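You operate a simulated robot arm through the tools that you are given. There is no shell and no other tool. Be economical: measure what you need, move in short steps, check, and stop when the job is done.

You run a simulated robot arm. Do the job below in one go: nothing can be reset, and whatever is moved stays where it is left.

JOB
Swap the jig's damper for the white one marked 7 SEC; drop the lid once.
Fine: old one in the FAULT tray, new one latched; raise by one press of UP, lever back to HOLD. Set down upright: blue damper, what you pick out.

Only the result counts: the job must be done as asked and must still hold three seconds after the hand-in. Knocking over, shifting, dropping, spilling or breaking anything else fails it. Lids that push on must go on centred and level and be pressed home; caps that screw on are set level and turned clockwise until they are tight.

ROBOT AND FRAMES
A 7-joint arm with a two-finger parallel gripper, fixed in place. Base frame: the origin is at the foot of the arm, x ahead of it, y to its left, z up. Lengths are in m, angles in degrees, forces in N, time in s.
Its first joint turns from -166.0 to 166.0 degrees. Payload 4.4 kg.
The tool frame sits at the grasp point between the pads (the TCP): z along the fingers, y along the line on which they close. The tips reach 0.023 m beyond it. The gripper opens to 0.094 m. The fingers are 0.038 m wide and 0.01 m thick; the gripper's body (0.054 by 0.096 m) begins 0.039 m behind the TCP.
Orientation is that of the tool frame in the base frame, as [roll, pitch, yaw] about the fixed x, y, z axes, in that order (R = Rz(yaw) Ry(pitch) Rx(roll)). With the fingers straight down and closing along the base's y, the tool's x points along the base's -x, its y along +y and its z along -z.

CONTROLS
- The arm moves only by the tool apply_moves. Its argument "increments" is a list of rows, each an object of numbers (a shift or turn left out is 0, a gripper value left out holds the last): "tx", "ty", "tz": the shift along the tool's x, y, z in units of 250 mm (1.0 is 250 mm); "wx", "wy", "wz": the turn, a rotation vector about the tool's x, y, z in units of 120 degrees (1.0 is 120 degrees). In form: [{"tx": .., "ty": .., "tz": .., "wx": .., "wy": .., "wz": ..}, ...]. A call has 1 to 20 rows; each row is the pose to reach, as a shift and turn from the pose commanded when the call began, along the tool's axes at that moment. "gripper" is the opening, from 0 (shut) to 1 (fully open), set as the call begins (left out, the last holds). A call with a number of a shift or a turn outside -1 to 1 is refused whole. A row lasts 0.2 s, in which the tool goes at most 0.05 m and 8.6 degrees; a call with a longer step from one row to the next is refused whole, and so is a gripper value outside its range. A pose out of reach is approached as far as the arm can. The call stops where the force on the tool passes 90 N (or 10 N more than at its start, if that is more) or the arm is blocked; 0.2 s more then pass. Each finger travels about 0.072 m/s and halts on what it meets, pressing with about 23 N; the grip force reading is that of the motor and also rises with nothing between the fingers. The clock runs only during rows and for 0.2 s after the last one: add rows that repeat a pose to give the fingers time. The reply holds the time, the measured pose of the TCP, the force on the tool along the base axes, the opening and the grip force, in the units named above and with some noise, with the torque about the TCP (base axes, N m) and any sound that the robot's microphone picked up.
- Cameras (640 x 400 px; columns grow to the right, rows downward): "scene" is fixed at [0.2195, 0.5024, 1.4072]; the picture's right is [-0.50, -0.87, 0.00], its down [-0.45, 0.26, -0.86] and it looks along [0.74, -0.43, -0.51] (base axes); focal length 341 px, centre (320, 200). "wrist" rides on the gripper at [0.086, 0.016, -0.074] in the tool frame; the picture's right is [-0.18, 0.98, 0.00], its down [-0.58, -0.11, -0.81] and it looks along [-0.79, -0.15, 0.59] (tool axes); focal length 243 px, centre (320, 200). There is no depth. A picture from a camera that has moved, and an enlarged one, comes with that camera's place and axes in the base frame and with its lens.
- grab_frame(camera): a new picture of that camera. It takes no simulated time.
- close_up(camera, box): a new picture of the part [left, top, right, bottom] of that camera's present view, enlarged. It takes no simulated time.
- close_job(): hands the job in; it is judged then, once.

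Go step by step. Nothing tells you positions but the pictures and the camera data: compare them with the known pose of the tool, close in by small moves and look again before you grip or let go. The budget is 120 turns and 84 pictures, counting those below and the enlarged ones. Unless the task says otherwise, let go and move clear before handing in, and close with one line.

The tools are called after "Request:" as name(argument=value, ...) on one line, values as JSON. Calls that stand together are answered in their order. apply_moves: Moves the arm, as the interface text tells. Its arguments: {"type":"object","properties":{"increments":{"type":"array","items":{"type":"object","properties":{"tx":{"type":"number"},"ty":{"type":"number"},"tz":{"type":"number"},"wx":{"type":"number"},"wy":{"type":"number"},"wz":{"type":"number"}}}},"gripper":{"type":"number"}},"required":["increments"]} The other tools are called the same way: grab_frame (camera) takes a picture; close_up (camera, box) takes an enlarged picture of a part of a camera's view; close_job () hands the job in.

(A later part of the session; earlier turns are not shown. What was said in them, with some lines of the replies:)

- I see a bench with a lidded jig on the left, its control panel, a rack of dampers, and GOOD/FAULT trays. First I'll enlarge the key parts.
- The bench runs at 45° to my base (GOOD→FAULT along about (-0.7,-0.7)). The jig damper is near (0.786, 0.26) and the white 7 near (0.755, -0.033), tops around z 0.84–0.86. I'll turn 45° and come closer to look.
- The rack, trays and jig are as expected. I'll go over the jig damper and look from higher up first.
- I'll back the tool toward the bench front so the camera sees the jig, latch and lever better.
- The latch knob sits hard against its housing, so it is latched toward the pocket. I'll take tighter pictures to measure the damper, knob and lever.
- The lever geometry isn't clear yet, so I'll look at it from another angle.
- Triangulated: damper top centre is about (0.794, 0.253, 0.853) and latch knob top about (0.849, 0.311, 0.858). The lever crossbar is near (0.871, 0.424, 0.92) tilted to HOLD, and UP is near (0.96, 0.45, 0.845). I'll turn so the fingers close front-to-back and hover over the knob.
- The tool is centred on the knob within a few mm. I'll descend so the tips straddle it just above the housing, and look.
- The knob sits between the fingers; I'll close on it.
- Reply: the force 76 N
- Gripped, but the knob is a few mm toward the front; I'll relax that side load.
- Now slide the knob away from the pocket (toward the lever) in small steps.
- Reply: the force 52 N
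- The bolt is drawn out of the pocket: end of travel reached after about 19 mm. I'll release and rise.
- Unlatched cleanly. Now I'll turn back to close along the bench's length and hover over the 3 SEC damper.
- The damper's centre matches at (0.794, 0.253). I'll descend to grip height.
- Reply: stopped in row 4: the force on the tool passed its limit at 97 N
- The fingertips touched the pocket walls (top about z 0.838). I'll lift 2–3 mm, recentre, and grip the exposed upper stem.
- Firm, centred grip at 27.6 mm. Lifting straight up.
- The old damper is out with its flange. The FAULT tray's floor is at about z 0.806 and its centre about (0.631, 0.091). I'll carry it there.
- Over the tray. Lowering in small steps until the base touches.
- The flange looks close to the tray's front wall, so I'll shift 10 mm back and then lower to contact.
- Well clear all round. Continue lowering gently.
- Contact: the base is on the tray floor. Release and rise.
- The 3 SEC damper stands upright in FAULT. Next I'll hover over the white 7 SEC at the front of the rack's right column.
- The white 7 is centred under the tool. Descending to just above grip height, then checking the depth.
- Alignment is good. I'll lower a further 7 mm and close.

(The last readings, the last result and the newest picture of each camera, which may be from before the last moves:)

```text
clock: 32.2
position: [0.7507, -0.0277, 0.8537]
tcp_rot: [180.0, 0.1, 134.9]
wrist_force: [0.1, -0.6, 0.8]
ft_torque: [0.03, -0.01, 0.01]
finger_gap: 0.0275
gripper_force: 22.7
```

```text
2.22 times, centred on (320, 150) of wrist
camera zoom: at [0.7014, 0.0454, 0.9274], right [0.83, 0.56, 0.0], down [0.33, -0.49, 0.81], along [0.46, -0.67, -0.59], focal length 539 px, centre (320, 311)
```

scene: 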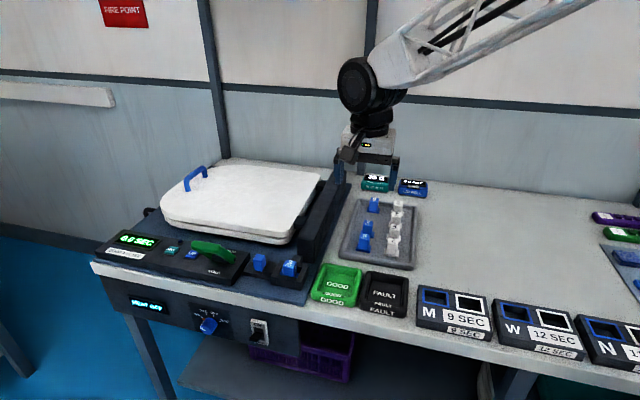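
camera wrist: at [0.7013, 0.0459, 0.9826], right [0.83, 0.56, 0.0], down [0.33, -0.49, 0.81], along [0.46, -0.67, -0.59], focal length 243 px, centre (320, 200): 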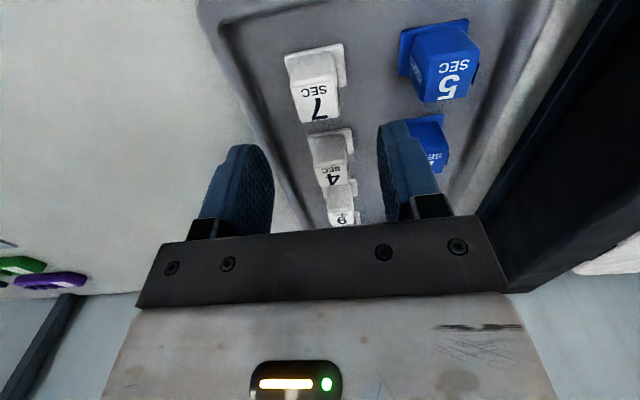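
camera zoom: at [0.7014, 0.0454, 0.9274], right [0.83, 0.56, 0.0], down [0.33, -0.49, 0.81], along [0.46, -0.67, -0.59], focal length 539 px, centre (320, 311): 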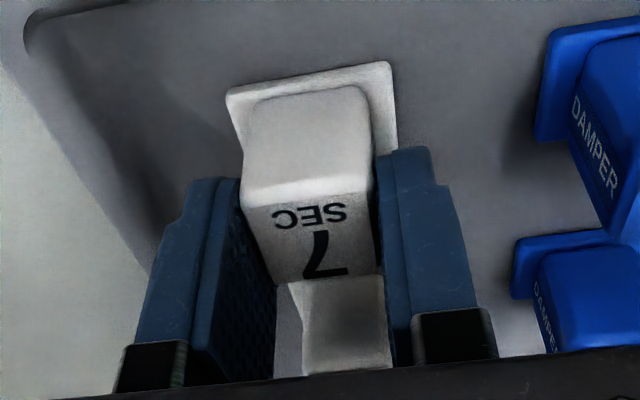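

Gripped at 27.5 mm. Lift straight up, then move forward and along to above the pocket.

Request:
apply_moves(increments=[{"tz": -0.06}, {"tz": -0.2}, {"tz": -0.38}, {"tz": -0.5}, {"tx": 0.18, "tz": -0.5}, {"tx": 0.36, "tz": -0.5}, {"tx": 0.54, "tz": -0.5}, {"tx": 0.67, "ty": 0.05, "tz": -0.5}, {"tx": 0.67, "ty": 0.22, "tz": -0.5}, {"tx": 0.67, "ty": 0.4, "tz": -0.5}, {"tx": 0.67, "ty": 0.58, "tz": -0.5}, {"tx": 0.67, "ty": 0.75, "tz": -0.5}, {"tx": 0.67, "ty": 0.87, "tz": -0.5}, {"tx": 0.67, "ty": 0.914, "tz": -0.5}, {"tx": 0.67, "ty": 0.914, "tz": -0.4}, {"tx": 0.67, "ty": 0.914, "tz": -0.3}, {"tx": 0.67, "ty": 0.914, "tz": -0.3}])

Request:
grab_frame(camera="wrist")

Request:
close_up(camera="scene", box=[230, 210, 330, 300])

```text
clock: 35.8
position: [0.7941, 0.2528, 0.9284]
tcp_rot: [-180.0, 0.0, 134.9]
wrist_force: [-0.1, -1.3, 0.0]
ft_torque: [0.01, 0.0, 0.02]
finger_gap: 0.0274
gripper_force: 22.8
```

```text
41 pictures are left
camera wrist: at [0.7444, 0.3256, 1.0024], right [0.83, 0.56, 0.0], down [0.33, -0.49, 0.81], along [0.46, -0.67, -0.59], focal length 243 px, centre (320, 200)
```

wrist: 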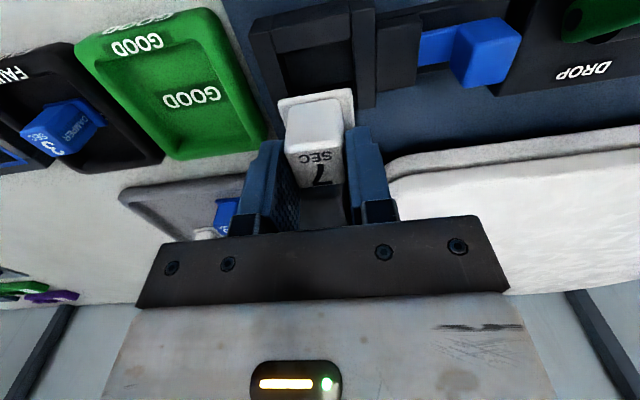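

```text
4.44 times, centred on (280, 255) of scene
camera zoom: at [0.2195, 0.5024, 1.4072], right [-0.5, -0.87, 0.0], down [-0.45, 0.26, -0.86], along [0.74, -0.43, -0.51], focal length 1514 px, centre (498, -44)
```

zoom: 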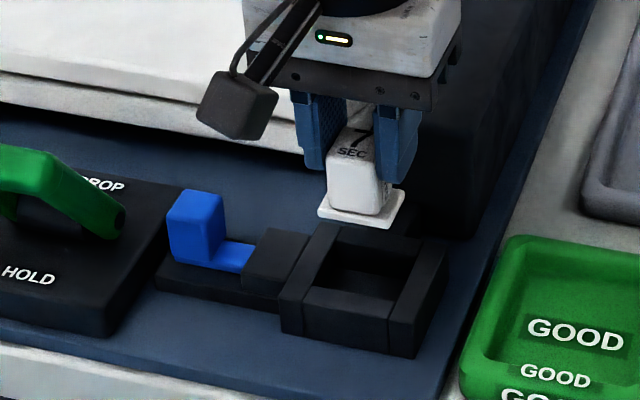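

The white damper sits in the gripper just as the blue one did, and the tool is at the same xy. Lowering into the pocket.

Request:
apply_moves(increments=[{"tz": 0.06}, {"tz": 0.12}, {"tz": 0.17}, {"tz": 0.2}, {"tz": 0.22}, {"tz": 0.235}, {"tz": 0.245}, {"tz": 0.245}])

Request:
close_up(camera="scene", box=[230, 210, 330, 300])

Request:
close_up(camera="wrist", box=[200, 60, 440, 240])

```text
clock: 37.6
position: [0.7944, 0.2521, 0.867]
tcp_rot: [-179.9, 0.0, 135.0]
wrist_force: [0.3, -0.6, -0.2]
ft_torque: [-0.03, 0.01, 0.0]
finger_gap: 0.0275
gripper_force: 22.9
```

```text
4.44 times, centred on (280, 255) of scene
camera zoom: at [0.2195, 0.5024, 1.4072], right [-0.5, -0.87, 0.0], down [-0.45, 0.26, -0.86], along [0.74, -0.43, -0.51], focal length 1514 px, centre (498, -44)
```

zoom: 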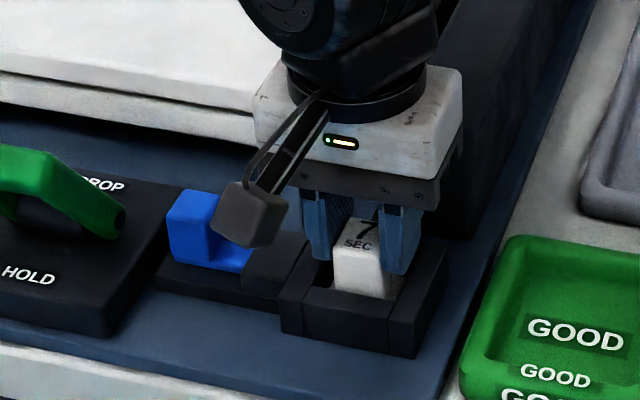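

```text
2.22 times, centred on (320, 150) of wrist
camera zoom: at [0.7444, 0.3256, 0.9407], right [0.83, 0.56, 0.0], down [0.33, -0.49, 0.81], along [0.46, -0.67, -0.59], focal length 539 px, centre (320, 311)
```

zoom: 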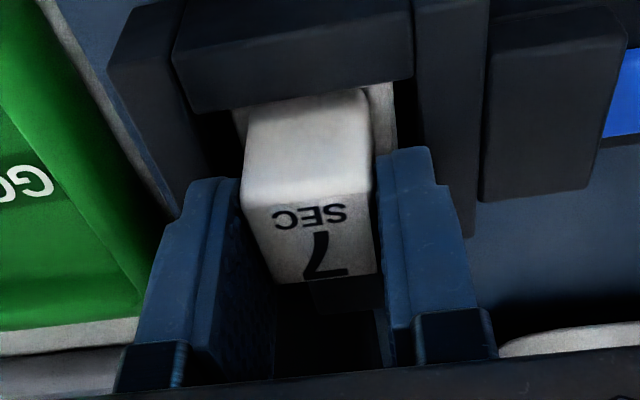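

Inside the pocket with no resistance so far; lower the last few mm to contact.

Request:
apply_moves(increments=[{"tz": 0.006}, {"tz": 0.012}, {"tz": 0.012}])

```text
clock: 38.4
position: [0.7951, 0.2528, 0.8665]
tcp_rot: [179.9, 0.0, 135.0]
wrist_force: [-4.0, 0.2, 21.9]
ft_torque: [0.15, 0.26, 0.02]
finger_gap: 0.0276
gripper_force: 23.2
```

Contact at 0.8665, which fits a seated damper. Release, rise, and inspect.

Request:
apply_moves(gripper=0.55, increments=[{"tz": -0.006}, {"tz": -0.006}, {"tz": -0.006}, {"tz": -0.006}, {"tz": -0.1}, {"tz": -0.25}, {"tz": -0.42}, {"tz": -0.42}])

Request:
close_up(camera="wrist", box=[220, 0, 460, 180])

Request:
close_up(camera="scene", box=[230, 210, 330, 300])

```text
clock: 40.2
position: [0.7941, 0.2515, 0.9702]
tcp_rot: [180.0, 0.0, 135.1]
wrist_force: [-0.1, -1.0, -0.1]
ft_torque: [0.0, 0.02, -0.01]
finger_gap: 0.0516
gripper_force: 0.2
```

```text
2.22 times, centred on (340, 90) of wrist
camera zoom: at [0.7444, 0.3252, 1.043], right [0.83, 0.56, 0.0], down [0.33, -0.49, 0.81], along [0.46, -0.67, -0.59], focal length 539 px, centre (276, 444)
```

zoom: 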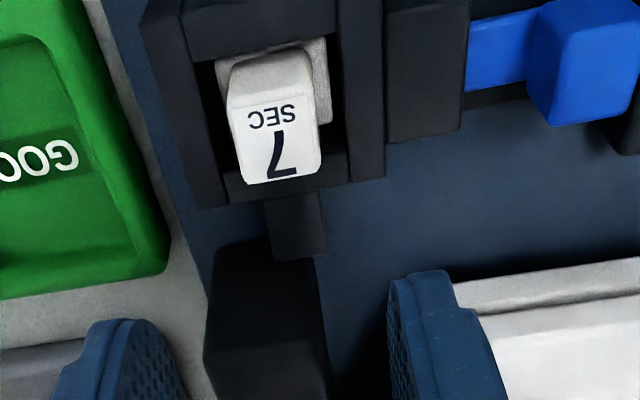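

```text
4.44 times, centred on (280, 255) of scene
camera zoom: at [0.2195, 0.5024, 1.4072], right [-0.5, -0.87, 0.0], down [-0.45, 0.26, -0.86], along [0.74, -0.43, -0.51], focal length 1514 px, centre (498, -44)
```

zoom: 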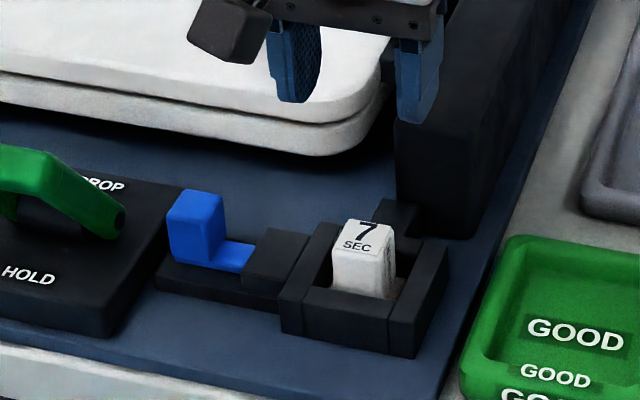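

The white 7 is seated properly. Now back to the latch knob, with fingers closing front-to-back.

Request:
apply_moves(increments=[{"tx": 0.003, "ty": 0.04, "wz": -0.0682}, {"tx": 0.005, "ty": 0.08, "wz": -0.1364}, {"tx": 0.008, "ty": 0.12, "wz": -0.2045}, {"tx": 0.01, "ty": 0.16, "wz": -0.2727}, {"tx": 0.013, "ty": 0.2, "wz": -0.3409}, {"tx": 0.016, "ty": 0.24, "wz": -0.4091}, {"tx": 0.018, "ty": 0.28, "wz": -0.4773}, {"tx": 0.02, "ty": 0.32, "wz": -0.5455}, {"tx": 0.022, "ty": 0.35, "wz": -0.6136}, {"tx": 0.024, "ty": 0.37, "wz": -0.6818}, {"tx": 0.0255, "ty": 0.388, "wz": -0.75}, {"tx": 0.0255, "ty": 0.388, "wz": -0.75, "tz": 0.15}, {"tx": 0.0255, "ty": 0.388, "wz": -0.75, "tz": 0.3}, {"tx": 0.0255, "ty": 0.388, "wz": -0.75, "tz": 0.43}, {"tx": 0.0255, "ty": 0.388, "wz": -0.75, "tz": 0.43}])

Request:
grab_frame(camera="wrist")

```text
clock: 43.4
position: [0.8573, 0.3266, 0.8615]
tcp_rot: [-179.9, 0.0, -135.0]
wrist_force: [-0.4, 0.0, -1.4]
ft_torque: [-0.02, -0.02, 0.02]
finger_gap: 0.0519
gripper_force: 0.1
```

```text
35 pictures are left
camera wrist: at [0.7852, 0.2765, 0.9352], right [-0.57, 0.82, 0.0], down [0.49, 0.34, 0.81], along [0.67, 0.46, -0.59], focal length 243 px, centre (320, 200)
```

wrist: 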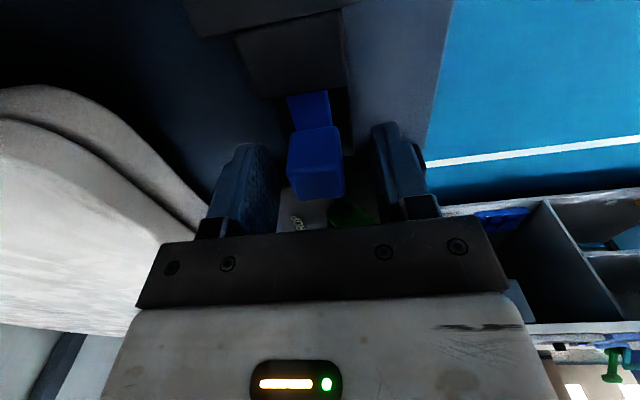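

Request:
apply_moves(gripper=0.0, increments=[{"ty": -0.01}, {"ty": -0.01}, {"ty": -0.01}, {"ty": -0.01}])

```text
clock: 44.4
position: [0.8591, 0.3239, 0.861]
tcp_rot: [180.0, -0.2, -135.0]
wrist_force: [-27.2, 19.3, 4.2]
ft_torque: [0.47, 0.25, -0.15]
finger_gap: 0.0259
gripper_force: 44.9
```

Gripped. Slide the bolt back toward the pocket.

Request:
apply_moves(increments=[{"tx": 0.02, "ty": 0.006}, {"tx": 0.04, "ty": 0.006}, {"tx": 0.06, "ty": 0.006}, {"tx": 0.075, "ty": 0.006}, {"tx": 0.082, "ty": 0.006}, {"tx": 0.082, "ty": 0.006}])

Request:
close_up(camera="scene", box=[210, 210, 330, 300])

```text
clock: 45.8
position: [0.8436, 0.3107, 0.8627]
tcp_rot: [-179.9, 0.2, -135.1]
wrist_force: [9.3, 22.8, -4.5]
ft_torque: [0.64, -0.37, -0.03]
finger_gap: 0.0258
gripper_force: 44.8
```

```text
4.44 times, centred on (270, 255) of scene
camera zoom: at [0.2195, 0.5024, 1.4072], right [-0.5, -0.87, 0.0], down [-0.45, 0.26, -0.86], along [0.74, -0.43, -0.51], focal length 1514 px, centre (542, -44)
```

zoom: 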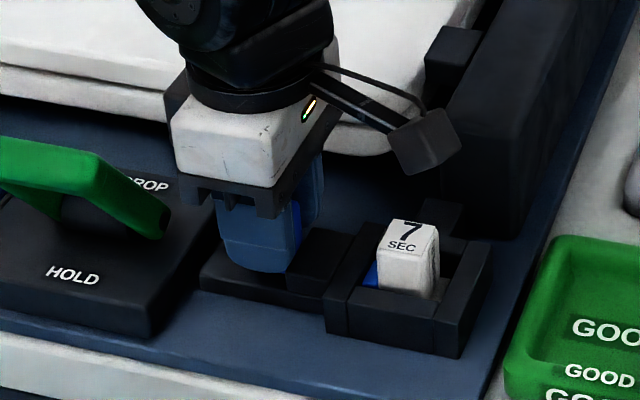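

The blue bolt tip is over the flange inside the pocket, back at its original position. Release and rise.

Request:
apply_moves(gripper=0.55, increments=[{"tz": 0.0}, {"tz": 0.0}, {"tz": 0.0}, {"tz": -0.15}, {"tz": -0.32}, {"tz": -0.5}, {"tz": -0.68}, {"tz": -0.8}, {"tz": -0.8}])

Request:
close_up(camera="scene", box=[100, 210, 330, 300])

```text
clock: 47.8
position: [0.8435, 0.3112, 1.0624]
tcp_rot: [-180.0, -0.1, -135.0]
wrist_force: [0.7, 0.3, 0.6]
ft_torque: [0.01, -0.02, -0.03]
finger_gap: 0.0515
gripper_force: 0.1
```

```text
2.78 times, centred on (215, 255) of scene
camera zoom: at [0.2195, 0.5024, 1.4072], right [-0.5, -0.87, 0.0], down [-0.45, 0.26, -0.86], along [0.74, -0.43, -0.51], focal length 948 px, centre (612, 47)
```

zoom: 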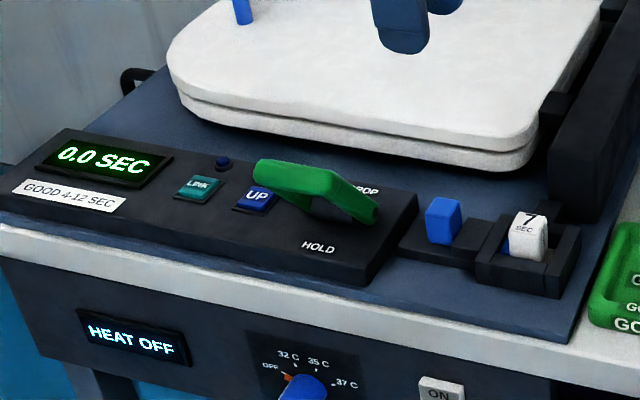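

Latched with the white 7 in place. Next is UP, near (0.965, 0.448, 0.843), which is beyond straight-down reach. I'll turn so the camera faces outward and tilt the tool; first the turn, at a safe height.

Request:
apply_moves(increments=[{"tz": -0.02, "wz": 0.07}, {"tz": -0.04, "wz": 0.14}, {"tz": -0.06, "wz": 0.21}, {"tz": -0.08, "wz": 0.28}, {"tz": -0.1, "wz": 0.35}, {"tz": -0.12, "wz": 0.42}, {"tz": -0.14, "wz": 0.49}, {"tz": -0.16, "wz": 0.56}, {"tz": -0.18, "wz": 0.63}, {"tz": -0.2, "wz": 0.69}, {"tz": -0.2, "wz": 0.75}, {"tz": -0.2, "wz": 0.75}])

Request:
apply_moves(increments=[{"wz": 0.07}, {"wz": 0.14}, {"wz": 0.21}, {"wz": 0.28}, {"wz": 0.35}, {"wz": 0.42}, {"wz": 0.49}, {"wz": 0.56}, {"wz": 0.63}, {"wz": 0.69}, {"wz": 0.75}, {"wz": 0.75}])

```text
clock: 50.4
position: [0.845, 0.3096, 1.1115]
tcp_rot: [180.0, 0.0, 134.9]
wrist_force: [-0.1, -0.3, 0.5]
ft_torque: [0.01, 0.01, 0.02]
finger_gap: 0.0517
gripper_force: 0.1
```

```text
clock: 53.0
position: [0.8458, 0.3105, 1.1109]
tcp_rot: [-179.9, 0.1, 44.9]
wrist_force: [-0.3, 0.3, -1.3]
ft_torque: [0.01, -0.01, -0.04]
finger_gap: 0.0516
gripper_force: 0.2
```

The turn works. Now tilt 25° outward and hover near the UP button, to be pressed with the front finger.

Request:
apply_moves(increments=[{"tx": 0.15, "ty": 0.014, "tz": 0.05, "wy": 0.05}, {"tx": 0.3, "ty": 0.028, "tz": 0.1, "wy": 0.1}, {"tx": 0.45, "ty": 0.042, "tz": 0.15, "wy": 0.15}, {"tx": 0.6, "ty": 0.056, "tz": 0.2, "wy": 0.2083}, {"tx": 0.7, "ty": 0.07, "tz": 0.3, "wy": 0.2083}, {"tx": 0.756, "ty": 0.07, "tz": 0.45, "wy": 0.2083}, {"tx": 0.756, "ty": 0.07, "tz": 0.52, "wy": 0.2083}, {"tx": 0.756, "ty": 0.07, "tz": 0.52, "wy": 0.2083}])

Request:
grab_frame(camera="wrist")

Request:
close_up(camera="scene", box=[90, 150, 290, 290])

```text
clock: 54.8
position: [0.9901, 0.4329, 0.981]
tcp_rot: [-180.0, -25.1, 45.0]
wrist_force: [0.4, -0.3, -0.2]
ft_torque: [-0.03, 0.0, 0.0]
finger_gap: 0.0517
gripper_force: 0.1
```

```text
32 pictures are left
camera wrist: at [1.0352, 0.4547, 1.0843], right [0.58, -0.81, -0.08], down [-0.69, -0.54, 0.49], along [-0.44, -0.23, -0.87], focal length 243 px, centre (320, 200)
```

wrist: 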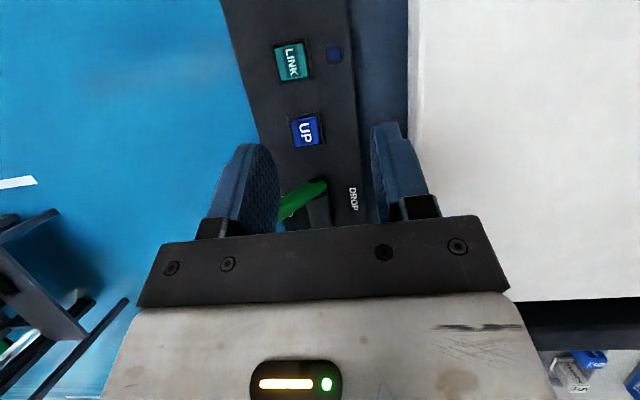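

```text
2.86 times, centred on (190, 220) of scene
camera zoom: at [0.2195, 0.5024, 1.4072], right [-0.5, -0.87, 0.0], down [-0.45, 0.26, -0.86], along [0.74, -0.43, -0.51], focal length 973 px, centre (691, 143)
```

zoom: 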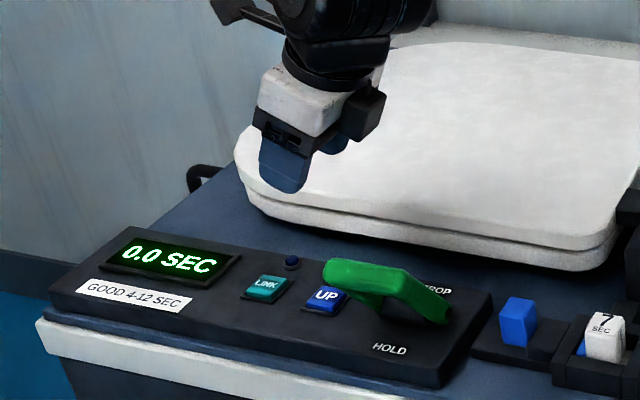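

Good view: UP is at about (0.968, 0.449). Descending until just above the button.

Request:
apply_moves(increments=[{"tx": -0.05, "ty": 0.006, "tz": 0.12}, {"tx": -0.1, "ty": 0.012, "tz": 0.235}, {"tx": -0.1524, "ty": 0.016, "tz": 0.3527}, {"tx": -0.1524, "ty": 0.016, "tz": 0.3527}])

Request:
grab_frame(camera="wrist")

Request:
close_up(camera="scene", box=[120, 190, 260, 290])

```text
clock: 55.8
position: [0.995, 0.4331, 0.8858]
tcp_rot: [179.9, -25.0, 45.0]
wrist_force: [1.1, 0.0, -0.3]
ft_torque: [-0.03, -0.02, 0.0]
finger_gap: 0.0517
gripper_force: 0.0
```

```text
30 pictures are left
camera wrist: at [1.039, 0.4544, 0.988], right [0.58, -0.81, -0.08], down [-0.69, -0.54, 0.49], along [-0.44, -0.23, -0.87], focal length 243 px, centre (320, 200)
```

wrist: 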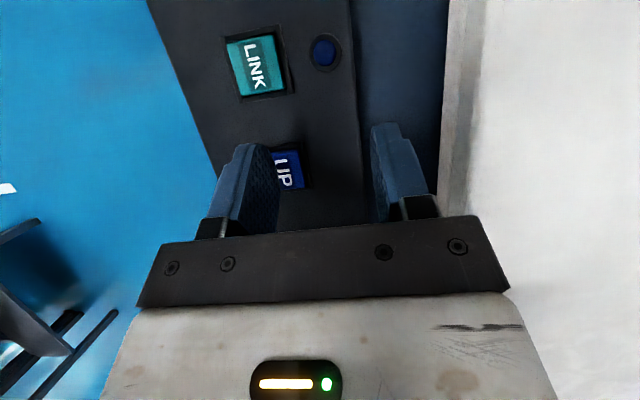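

```text
4.00 times, centred on (190, 240) of scene
camera zoom: at [0.2195, 0.5024, 1.4072], right [-0.5, -0.87, 0.0], down [-0.45, 0.26, -0.86], along [0.74, -0.43, -0.51], focal length 1362 px, centre (840, 40)
```

zoom: 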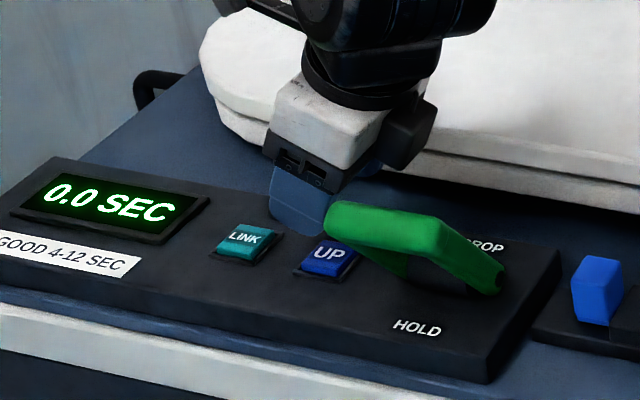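

The front finger is over UP. Lowering in small steps, watching force and sound.

Request:
apply_moves(increments=[{"ty": 0.012, "tx": -0.01, "tz": 0.022}, {"ty": 0.012, "tx": -0.02, "tz": 0.0435}, {"ty": 0.012, "tx": -0.02, "tz": 0.0435}])

```text
clock: 56.6
position: [0.9968, 0.429, 0.8736]
tcp_rot: [-179.9, -25.0, 44.9]
wrist_force: [0.5, -0.9, 0.7]
ft_torque: [-0.01, -0.02, 0.02]
finger_gap: 0.0517
gripper_force: 0.1
```

Request:
apply_moves(increments=[{"tx": -0.0068, "tz": 0.0145}, {"tx": -0.0102, "tz": 0.0218}, {"tx": -0.0102, "tz": 0.0218}])

Request:
close_up(camera="scene", box=[120, 190, 260, 290])

```text
clock: 57.4
position: [0.9975, 0.4297, 0.8685]
tcp_rot: [179.9, -25.0, 45.0]
wrist_force: [-1.0, 0.4, 5.7]
ft_torque: [0.09, 0.13, 0.0]
finger_gap: 0.052
gripper_force: 0.1
heard: click
```

```text
4.00 times, centred on (190, 240) of scene
camera zoom: at [0.2195, 0.5024, 1.4072], right [-0.5, -0.87, 0.0], down [-0.45, 0.26, -0.86], along [0.74, -0.43, -0.51], focal length 1362 px, centre (840, 40)
```

zoom: 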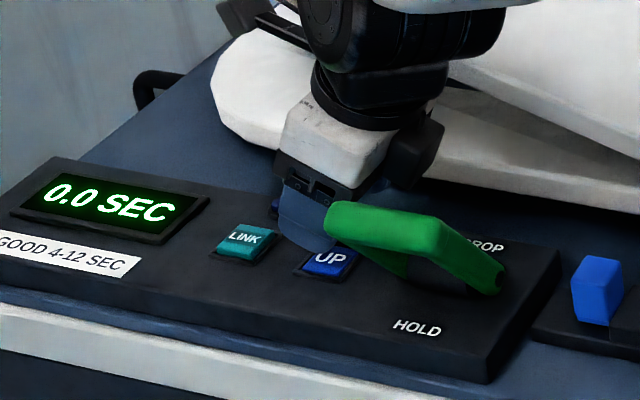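

Click heard and the lid has started rising. Retract straight up.

Request:
apply_moves(increments=[{"tx": 0.017, "tz": -0.036}, {"tx": 0.06, "tz": -0.13}, {"tx": 0.12, "tz": -0.26}, {"tx": 0.186, "tz": -0.399}, {"tx": 0.186, "tz": -0.399}, {"tx": 0.186, "tz": -0.399}, {"tx": 0.186, "tz": -0.399}, {"tx": 0.186, "tz": -0.399}])

Request:
grab_frame(camera="scene")

```text
clock: 59.2
position: [0.9974, 0.4281, 0.9776]
tcp_rot: [180.0, -25.0, 45.0]
wrist_force: [0.0, 0.7, -0.1]
ft_torque: [-0.03, 0.01, -0.02]
finger_gap: 0.0518
gripper_force: 0.0
```

```text
27 pictures are left
```

scene: 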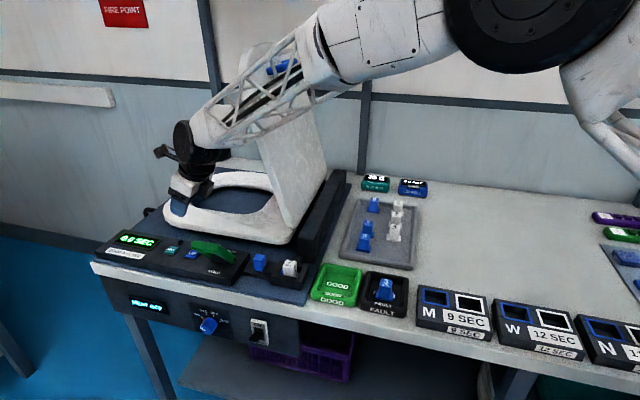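

The lid is up (seat stays down) and the lever is at HOLD. Now I'll withdraw to the bench front, level the tool, and close the fingers for pushing the lever.

Request:
apply_moves(gripper=0.0, increments=[{"tx": -0.01, "ty": -0.08, "tz": -0.12}, {"tx": -0.02, "ty": -0.18, "tz": -0.25, "wy": -0.04}, {"tx": -0.03, "ty": -0.3, "tz": -0.38, "wy": -0.09}, {"tx": -0.05, "ty": -0.42, "tz": -0.5, "wy": -0.14}, {"tx": -0.065, "ty": -0.53, "tz": -0.55, "wy": -0.18}, {"tx": -0.0765, "ty": -0.61, "tz": -0.574, "wy": -0.2083}, {"tx": -0.0765, "ty": -0.61, "tz": -0.574, "wy": -0.2083}])

Request:
apply_moves(increments=[{"wz": -0.07}, {"wz": -0.14}, {"wz": -0.21}, {"wz": -0.28}, {"wz": -0.35}, {"wz": -0.42}, {"wz": -0.49}, {"wz": -0.56}, {"wz": -0.63}, {"wz": -0.69}, {"wz": -0.75}, {"wz": -0.75}])

Request:
grab_frame(camera="wrist")

Request:
grab_frame(camera="scene")

```text
clock: 60.8
position: [0.8353, 0.4813, 1.1]
tcp_rot: [179.8, 0.1, 45.0]
wrist_force: [0.4, -0.3, 0.5]
ft_torque: [0.0, -0.01, 0.0]
finger_gap: 0.0002
gripper_force: 23.3
```

```text
clock: 63.4
position: [0.8347, 0.4816, 1.1001]
tcp_rot: [179.9, 0.0, 135.2]
wrist_force: [-0.3, -0.2, -0.1]
ft_torque: [0.01, 0.01, 0.01]
finger_gap: 0.0001
gripper_force: 23.2
```

```text
26 pictures are left
camera wrist: at [0.7846, 0.5546, 1.1729], right [0.82, 0.57, 0.0], down [0.33, -0.49, 0.81], along [0.46, -0.67, -0.59], focal length 243 px, centre (320, 200)
```

wrist: 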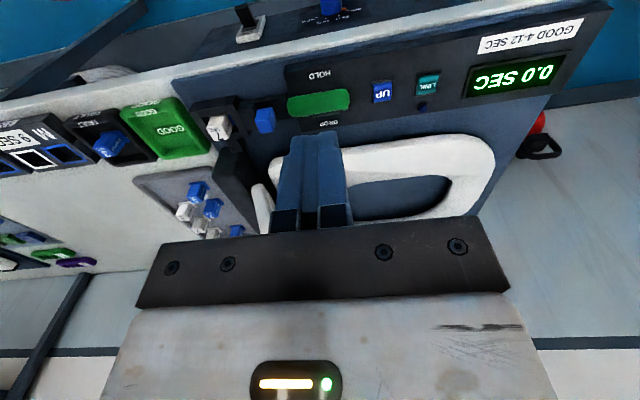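

```text
25 pictures are left
```

scene: 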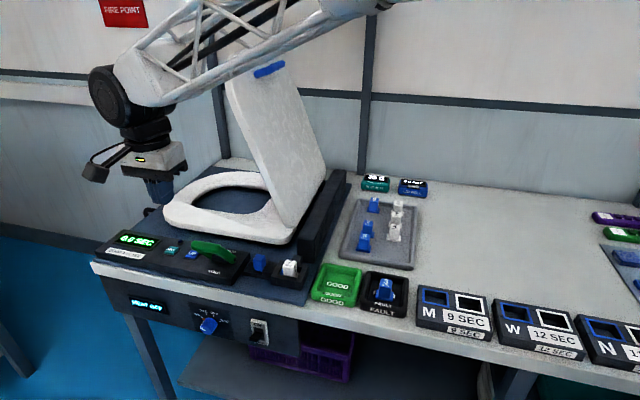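

Lid holds up at HOLD. The crossbar centre is confirmed at (0.871, 0.425, 0.92). I'll bring the closed fingers down in front of it.

Request:
apply_moves(increments=[{"tx": -0.02, "ty": -0.05, "tz": 0.15}, {"tx": -0.04, "ty": -0.1, "tz": 0.3}, {"tx": -0.05, "ty": -0.136, "tz": 0.45}, {"tx": -0.05, "ty": -0.136, "tz": 0.6}, {"tx": -0.05, "ty": -0.136, "tz": 0.728}, {"tx": -0.05, "ty": -0.136, "tz": 0.728}])

Request:
grab_frame(camera="wrist")

Request:
close_up(camera="scene", box=[120, 190, 280, 290])

```text
clock: 64.8
position: [0.8193, 0.4479, 0.9167]
tcp_rot: [180.0, 0.0, 134.9]
wrist_force: [-1.2, 0.2, -0.2]
ft_torque: [-0.01, -0.01, -0.02]
finger_gap: 0.0
gripper_force: 23.2
```

```text
24 pictures are left
camera wrist: at [0.7691, 0.5207, 0.9908], right [0.83, 0.56, 0.0], down [0.33, -0.49, 0.81], along [0.46, -0.67, -0.59], focal length 243 px, centre (320, 200)
```

wrist: 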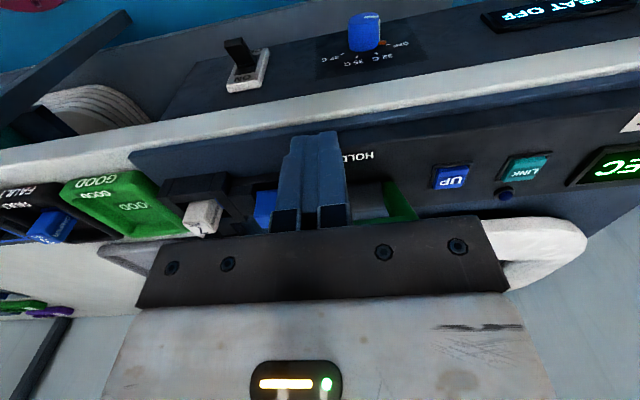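

```text
4.00 times, centred on (200, 240) of scene
camera zoom: at [0.2195, 0.5024, 1.4072], right [-0.5, -0.87, 0.0], down [-0.45, 0.26, -0.86], along [0.74, -0.43, -0.51], focal length 1362 px, centre (800, 40)
```

zoom: 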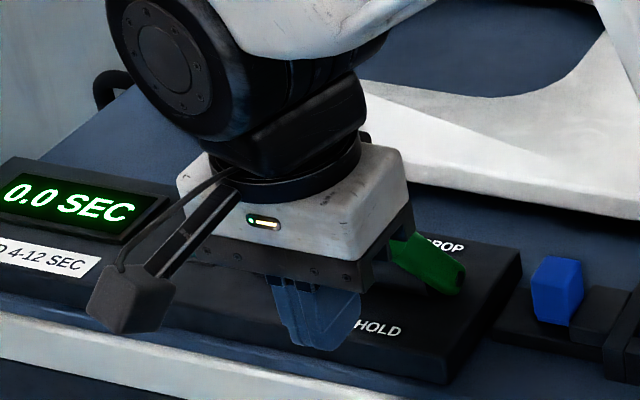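

The fingers are in front of the bar. Pushing it back toward DROP.

Request:
apply_moves(increments=[{"tx": -0.06}, {"tx": -0.12}, {"tx": -0.17}, {"tx": -0.22}, {"tx": -0.27}, {"tx": -0.32}, {"tx": -0.36}])

Request:
close_up(camera="scene", box=[100, 170, 300, 290])

```text
clock: 66.4
position: [0.8821, 0.3844, 0.9179]
tcp_rot: [-179.9, 0.0, 135.0]
wrist_force: [-0.8, -0.4, -0.2]
ft_torque: [-0.05, 0.01, 0.0]
finger_gap: 0.0001
gripper_force: 22.7
```

```text
3.20 times, centred on (200, 230) of scene
camera zoom: at [0.2195, 0.5024, 1.4072], right [-0.5, -0.87, 0.0], down [-0.45, 0.26, -0.86], along [0.74, -0.43, -0.51], focal length 1090 px, centre (704, 104)
```

zoom: 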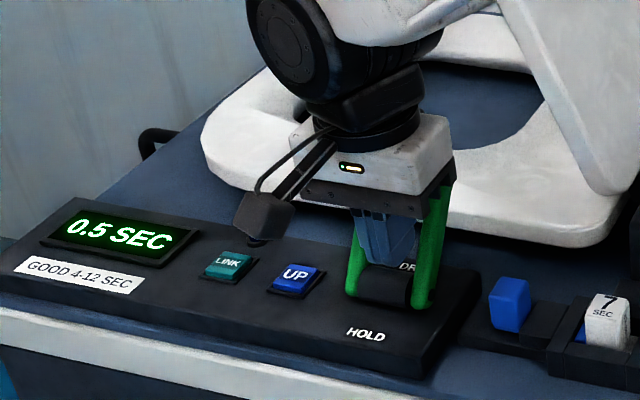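

The lid is falling and the timer is running (0.5 SEC). I'll withdraw to the front and wait.

Request:
apply_moves(increments=[{"tx": 0.15}, {"tx": 0.32}, {"tx": 0.45}, {"tx": 0.45, "tz": -0.15}, {"tx": 0.45, "tz": -0.3}, {"tx": 0.45, "tz": -0.45}, {"tx": 0.45, "tz": -0.6}, {"tx": 0.45, "tz": -0.7}, {"tx": 0.45, "tz": -0.7}, {"tx": 0.45, "tz": -0.7}, {"tx": 0.45, "tz": -0.7}, {"tx": 0.45, "tz": -0.7}])

Request:
grab_frame(camera="scene")

```text
clock: 69.0
position: [0.8025, 0.4649, 1.0929]
tcp_rot: [179.9, 0.0, 135.0]
wrist_force: [-0.1, 0.5, 1.2]
ft_torque: [0.0, 0.02, -0.01]
finger_gap: 0.0
gripper_force: 22.6
```

```text
21 pictures are left
```

scene: 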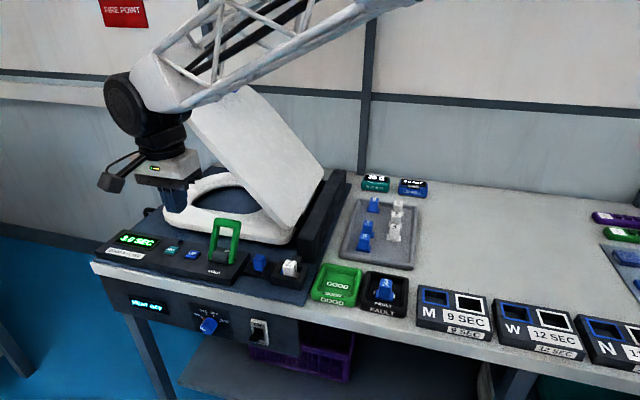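

The lid is coming down slowly. Waiting.

Request:
apply_moves(increments=[{}, {}, {}, {}, {}, {}, {}, {}, {}, {}, {}, {}, {}, {}, {}, {}, {}, {}, {}, {}])

Request:
apply_moves(increments=[{}, {}, {}, {}, {}, {}, {}, {}])

Request:
grab_frame(camera="scene")

Request:
close_up(camera="scene", box=[90, 190, 290, 290])

Request:
grab_frame(camera="wrist")

```text
clock: 73.2
position: [0.8031, 0.4644, 1.0926]
tcp_rot: [180.0, 0.0, 134.9]
wrist_force: [0.4, 0.4, 0.1]
ft_torque: [0.01, 0.03, 0.0]
finger_gap: 0.0
gripper_force: 22.9
```

```text
clock: 75.0
position: [0.8031, 0.4638, 1.0931]
tcp_rot: [180.0, 0.0, 135.0]
wrist_force: [0.6, -0.1, -0.1]
ft_torque: [0.01, -0.01, 0.02]
finger_gap: 0.0
gripper_force: 23.0
```

```text
20 pictures are left
```

scene: 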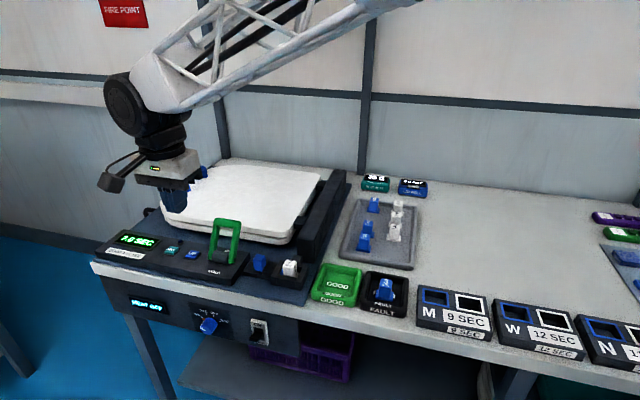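

```text
3.20 times, centred on (190, 240) of scene
camera zoom: at [0.2195, 0.5024, 1.4072], right [-0.5, -0.87, 0.0], down [-0.45, 0.26, -0.86], along [0.74, -0.43, -0.51], focal length 1090 px, centre (736, 72)
```

zoom: 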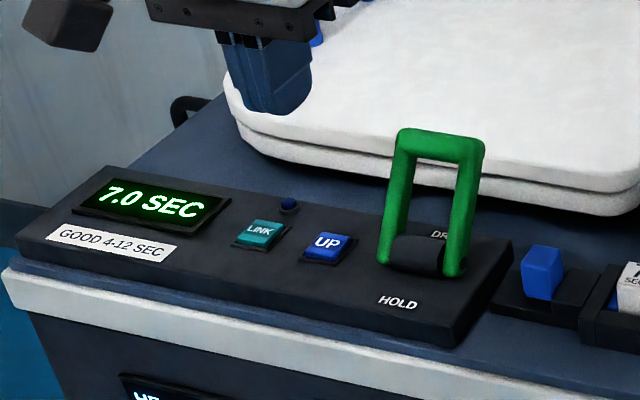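

```text
18 pictures are left
camera wrist: at [0.7533, 0.5375, 1.1661], right [0.83, 0.56, 0.0], down [0.33, -0.49, 0.81], along [0.46, -0.67, -0.59], focal length 243 px, centre (320, 200)
```

wrist: 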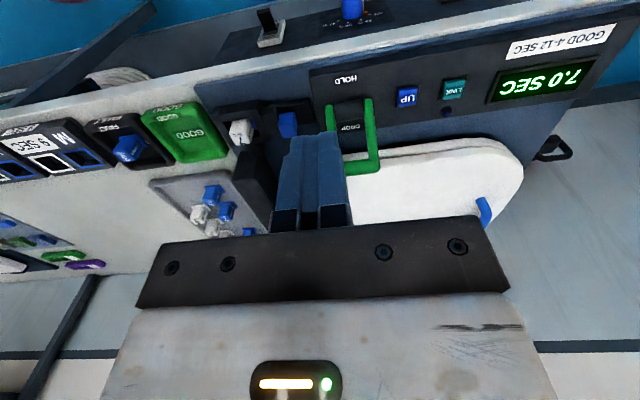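

It reads 7.0 SEC with the lid down and the lever at DROP. I'll go over and behind the bar with a 15° outward tilt to bring it back.

Request:
apply_moves(increments=[{"tx": -0.17, "wx": -0.02}, {"tx": -0.35, "wx": -0.05}, {"tx": -0.53, "wx": -0.08}, {"tx": -0.71, "ty": -0.01, "wx": -0.11}, {"tx": -0.85, "ty": -0.016, "wx": -0.125}, {"tx": -0.905, "ty": -0.016, "wx": -0.125}, {"tx": -0.905, "ty": -0.016, "wx": -0.125, "tz": 0.15}, {"tx": -0.905, "ty": -0.016, "wx": -0.125, "tz": 0.3}, {"tx": -0.905, "ty": -0.016, "wx": -0.125, "tz": 0.4}, {"tx": -0.905, "ty": -0.016, "wx": -0.125, "tz": 0.4}])

Request:
grab_frame(camera="wrist")

Request:
close_up(camera="scene", box=[130, 160, 290, 290])

```text
clock: 77.2
position: [0.9589, 0.3027, 0.9933]
tcp_rot: [164.9, -0.1, 135.0]
wrist_force: [-0.1, 0.6, -0.3]
ft_torque: [-0.05, 0.02, 0.01]
finger_gap: 0.0
gripper_force: 22.9
```

```text
17 pictures are left
camera wrist: at [0.8964, 0.3616, 1.0683], right [0.8, 0.54, 0.25], down [0.19, -0.63, 0.75], along [0.57, -0.55, -0.61], focal length 243 px, centre (320, 200)
```

wrist: 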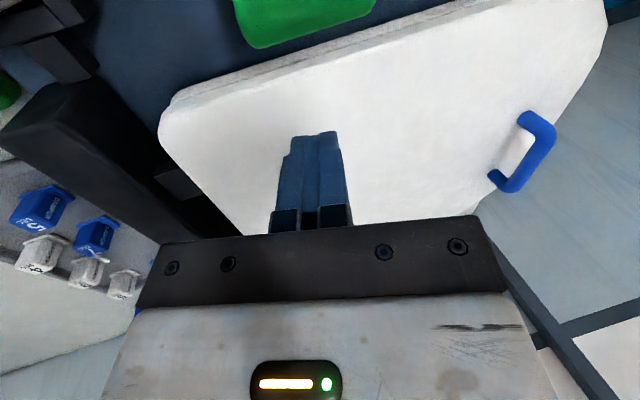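

```text
3.08 times, centred on (210, 225) of scene
camera zoom: at [0.2195, 0.5024, 1.4072], right [-0.5, -0.87, 0.0], down [-0.45, 0.26, -0.86], along [0.74, -0.43, -0.51], focal length 1048 px, centre (658, 123)
```

zoom: 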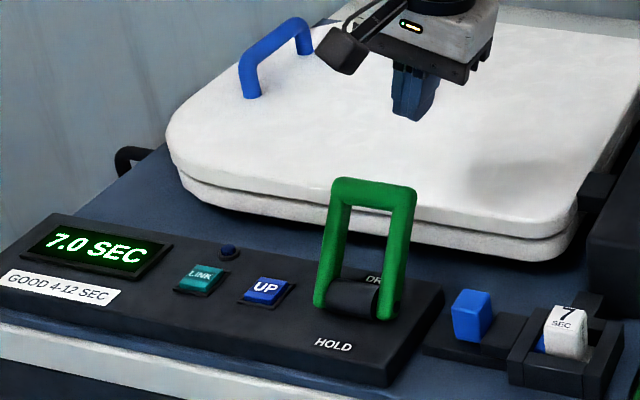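

The lever bar's rear edge is at d≈0.425 and my finger's front face is at 0.445, so it is clear behind. Descend above the lid edge.

Request:
apply_moves(increments=[{"ty": -0.025, "tz": 0.09}, {"ty": -0.048, "tz": 0.18}, {"ty": -0.0652, "tz": 0.2434}, {"ty": -0.0652, "tz": 0.2434}])

Request:
close_up(camera="scene", box=[150, 180, 290, 290])

```text
clock: 78.2
position: [0.9599, 0.3021, 0.9287]
tcp_rot: [164.9, 0.0, 135.0]
wrist_force: [0.2, -1.1, 0.1]
ft_torque: [-0.01, -0.04, 0.03]
finger_gap: 0.0
gripper_force: 22.8
```

```text
3.64 times, centred on (220, 235) of scene
camera zoom: at [0.2195, 0.5024, 1.4072], right [-0.5, -0.87, 0.0], down [-0.45, 0.26, -0.86], along [0.74, -0.43, -0.51], focal length 1238 px, centre (684, 73)
```

zoom: 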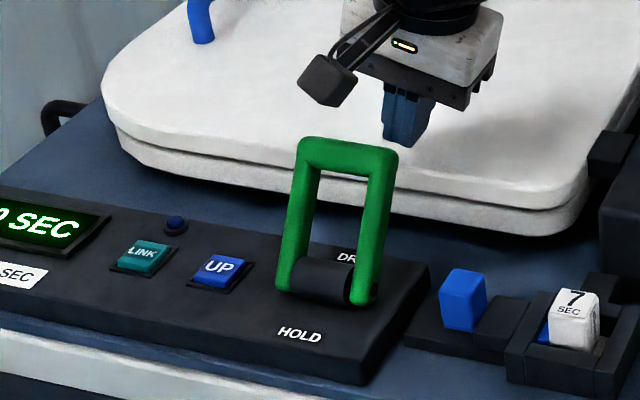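

I'll shift 15 mm outward so the finger meets the bar well inside its end, then pull forward.

Request:
apply_moves(increments=[{"ty": 0.058, "tz": 0.0155}, {"ty": 0.058, "tz": 0.0155, "tx": 0.06}, {"ty": 0.058, "tz": 0.0155, "tx": 0.12}, {"ty": 0.058, "tz": 0.0155, "tx": 0.18}, {"ty": 0.058, "tz": 0.0155, "tx": 0.24}, {"ty": 0.058, "tz": 0.0155, "tx": 0.3}, {"ty": 0.058, "tz": 0.0155, "tx": 0.36}, {"ty": 0.058, "tz": 0.0155, "tx": 0.41}, {"ty": 0.058, "tz": 0.0155, "tx": 0.46}, {"ty": 0.058, "tz": 0.0155, "tx": 0.46}])

Request:
close_up(camera="scene", box=[90, 180, 290, 300])

```text
clock: 79.2
position: [0.9467, 0.3389, 0.9423]
tcp_rot: [164.3, 0.6, 134.9]
wrist_force: [7.5, -1.2, 7.1]
ft_torque: [0.05, 0.1, -0.08]
finger_gap: 0.0
gripper_force: 22.9
stopped in row 4: the force on the tool passed its limit at 101 N (the readings are from after the stop); the commanded pose is now the measured one
```

```text
3.20 times, centred on (190, 240) of scene
camera zoom: at [0.2195, 0.5024, 1.4072], right [-0.5, -0.87, 0.0], down [-0.45, 0.26, -0.86], along [0.74, -0.43, -0.51], focal length 1090 px, centre (736, 72)
```

zoom: 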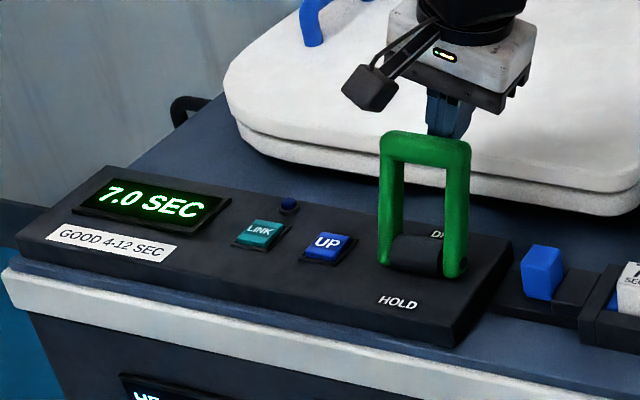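

The rounded tip rode up on the bar because I was too high. Back off, go lower behind the bar, and try again.

Request:
apply_moves(increments=[{"tx": -0.05, "tz": -0.02}, {"tx": -0.1, "tz": -0.02}, {"tx": -0.1, "tz": 0.04, "ty": -0.012}, {"tx": -0.1, "tz": 0.077, "ty": -0.021}, {"tx": -0.1, "tz": 0.077, "ty": -0.021}])

Request:
close_up(camera="wrist", box=[160, 0, 460, 200])

```text
clock: 80.4
position: [0.964, 0.3215, 0.9215]
tcp_rot: [164.4, 0.4, 134.9]
wrist_force: [0.9, -0.3, -1.0]
ft_torque: [0.0, -0.01, 0.0]
finger_gap: 0.0002
gripper_force: 22.9
```

```text
2.00 times, centred on (310, 100) of wrist
camera zoom: at [0.9, 0.3803, 0.9956], right [0.8, 0.54, 0.27], down [0.18, -0.64, 0.75], along [0.57, -0.55, -0.6], focal length 485 px, centre (340, 400)
```

zoom: 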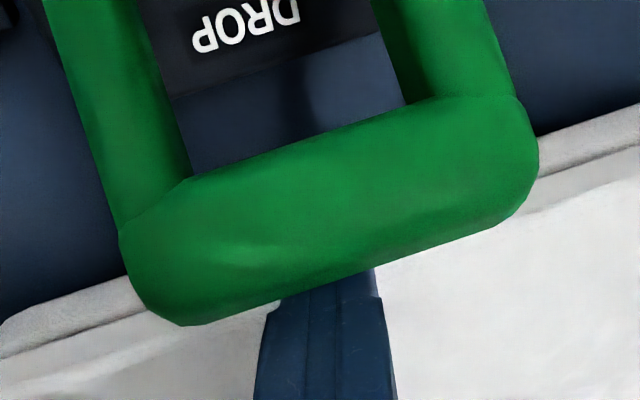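

The finger is now squarely behind the bar and clear of the lid. Pull forward.

Request:
apply_moves(increments=[{"tx": 0.05, "tz": 0.008}, {"tx": 0.1, "tz": 0.012}, {"tx": 0.15, "tz": 0.012}, {"tx": 0.2, "tz": 0.012}, {"tx": 0.25, "tz": 0.012}, {"tx": 0.3, "tz": 0.012}, {"tx": 0.35, "tz": 0.012}, {"tx": 0.39, "tz": 0.012}, {"tx": 0.42, "tz": 0.012}, {"tx": 0.42, "tz": 0.012}])

Request:
close_up(camera="scene", box=[90, 180, 290, 300])

```text
clock: 82.6
position: [0.8927, 0.3933, 0.9173]
tcp_rot: [164.3, 0.5, 134.7]
wrist_force: [64.6, -43.9, -12.2]
ft_torque: [-0.17, -0.28, 0.17]
finger_gap: 0.0
gripper_force: 23.1
```

```text
3.20 times, centred on (190, 240) of scene
camera zoom: at [0.2195, 0.5024, 1.4072], right [-0.5, -0.87, 0.0], down [-0.45, 0.26, -0.86], along [0.74, -0.43, -0.51], focal length 1090 px, centre (736, 72)
```

zoom: 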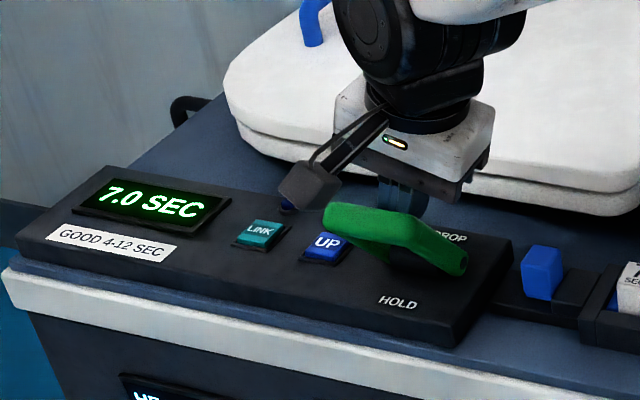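

The lever is fully back at HOLD, against its stop. Ease off backward, then lift straight up clear.

Request:
apply_moves(increments=[{"tx": -0.05}, {"tx": -0.1}, {"tx": -0.1, "ty": 0.03, "tz": -0.12}, {"tx": -0.1, "ty": 0.07, "tz": -0.27}, {"tx": -0.1, "ty": 0.11, "tz": -0.42}, {"tx": -0.1, "ty": 0.15, "tz": -0.57}, {"tx": -0.1, "ty": 0.18, "tz": -0.7}, {"tx": -0.1, "ty": 0.18, "tz": -0.7}])

Request:
grab_frame(camera="scene")

Request:
close_up(camera="scene", box=[100, 200, 420, 330])

```text
clock: 84.4
position: [0.9057, 0.377, 1.0996]
tcp_rot: [164.4, 0.4, 134.9]
wrist_force: [0.1, 0.3, 0.2]
ft_torque: [-0.01, -0.02, 0.0]
finger_gap: 0.0
gripper_force: 22.8
```

```text
11 pictures are left
```

scene: 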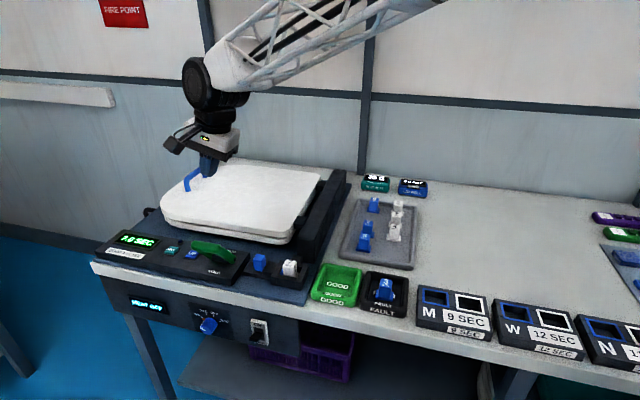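

```text
2.00 times, centred on (260, 265) of scene
camera zoom: at [0.2195, 0.5024, 1.4072], right [-0.5, -0.87, 0.0], down [-0.45, 0.26, -0.86], along [0.74, -0.43, -0.51], focal length 681 px, centre (440, 70)
```

zoom: 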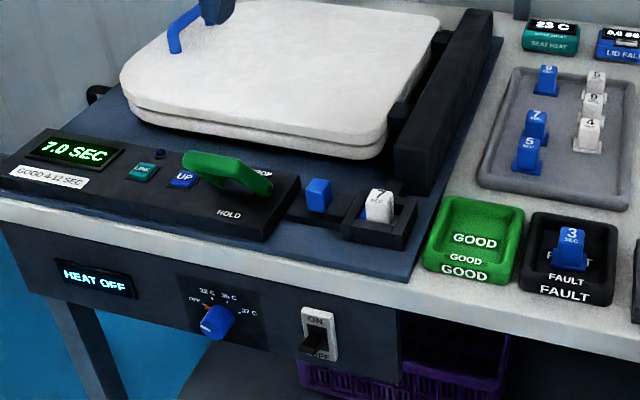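

The white 7 SEC is latched in the jig, the lid has dropped once (7.0 SEC), and the lever is at HOLD. The blue 3 SEC stands upright in FAULT, and the hand is clear.

Request:
close_job()

```text
The job is handed in.
```

The job is handed in: the white 7 SEC damper is latched in the jig, and the old blue 3 SEC damper stands upright in FAULT. One press of UP raised the lid, it dropped once (display 7.0 SEC), and the lever is back at HOLD.
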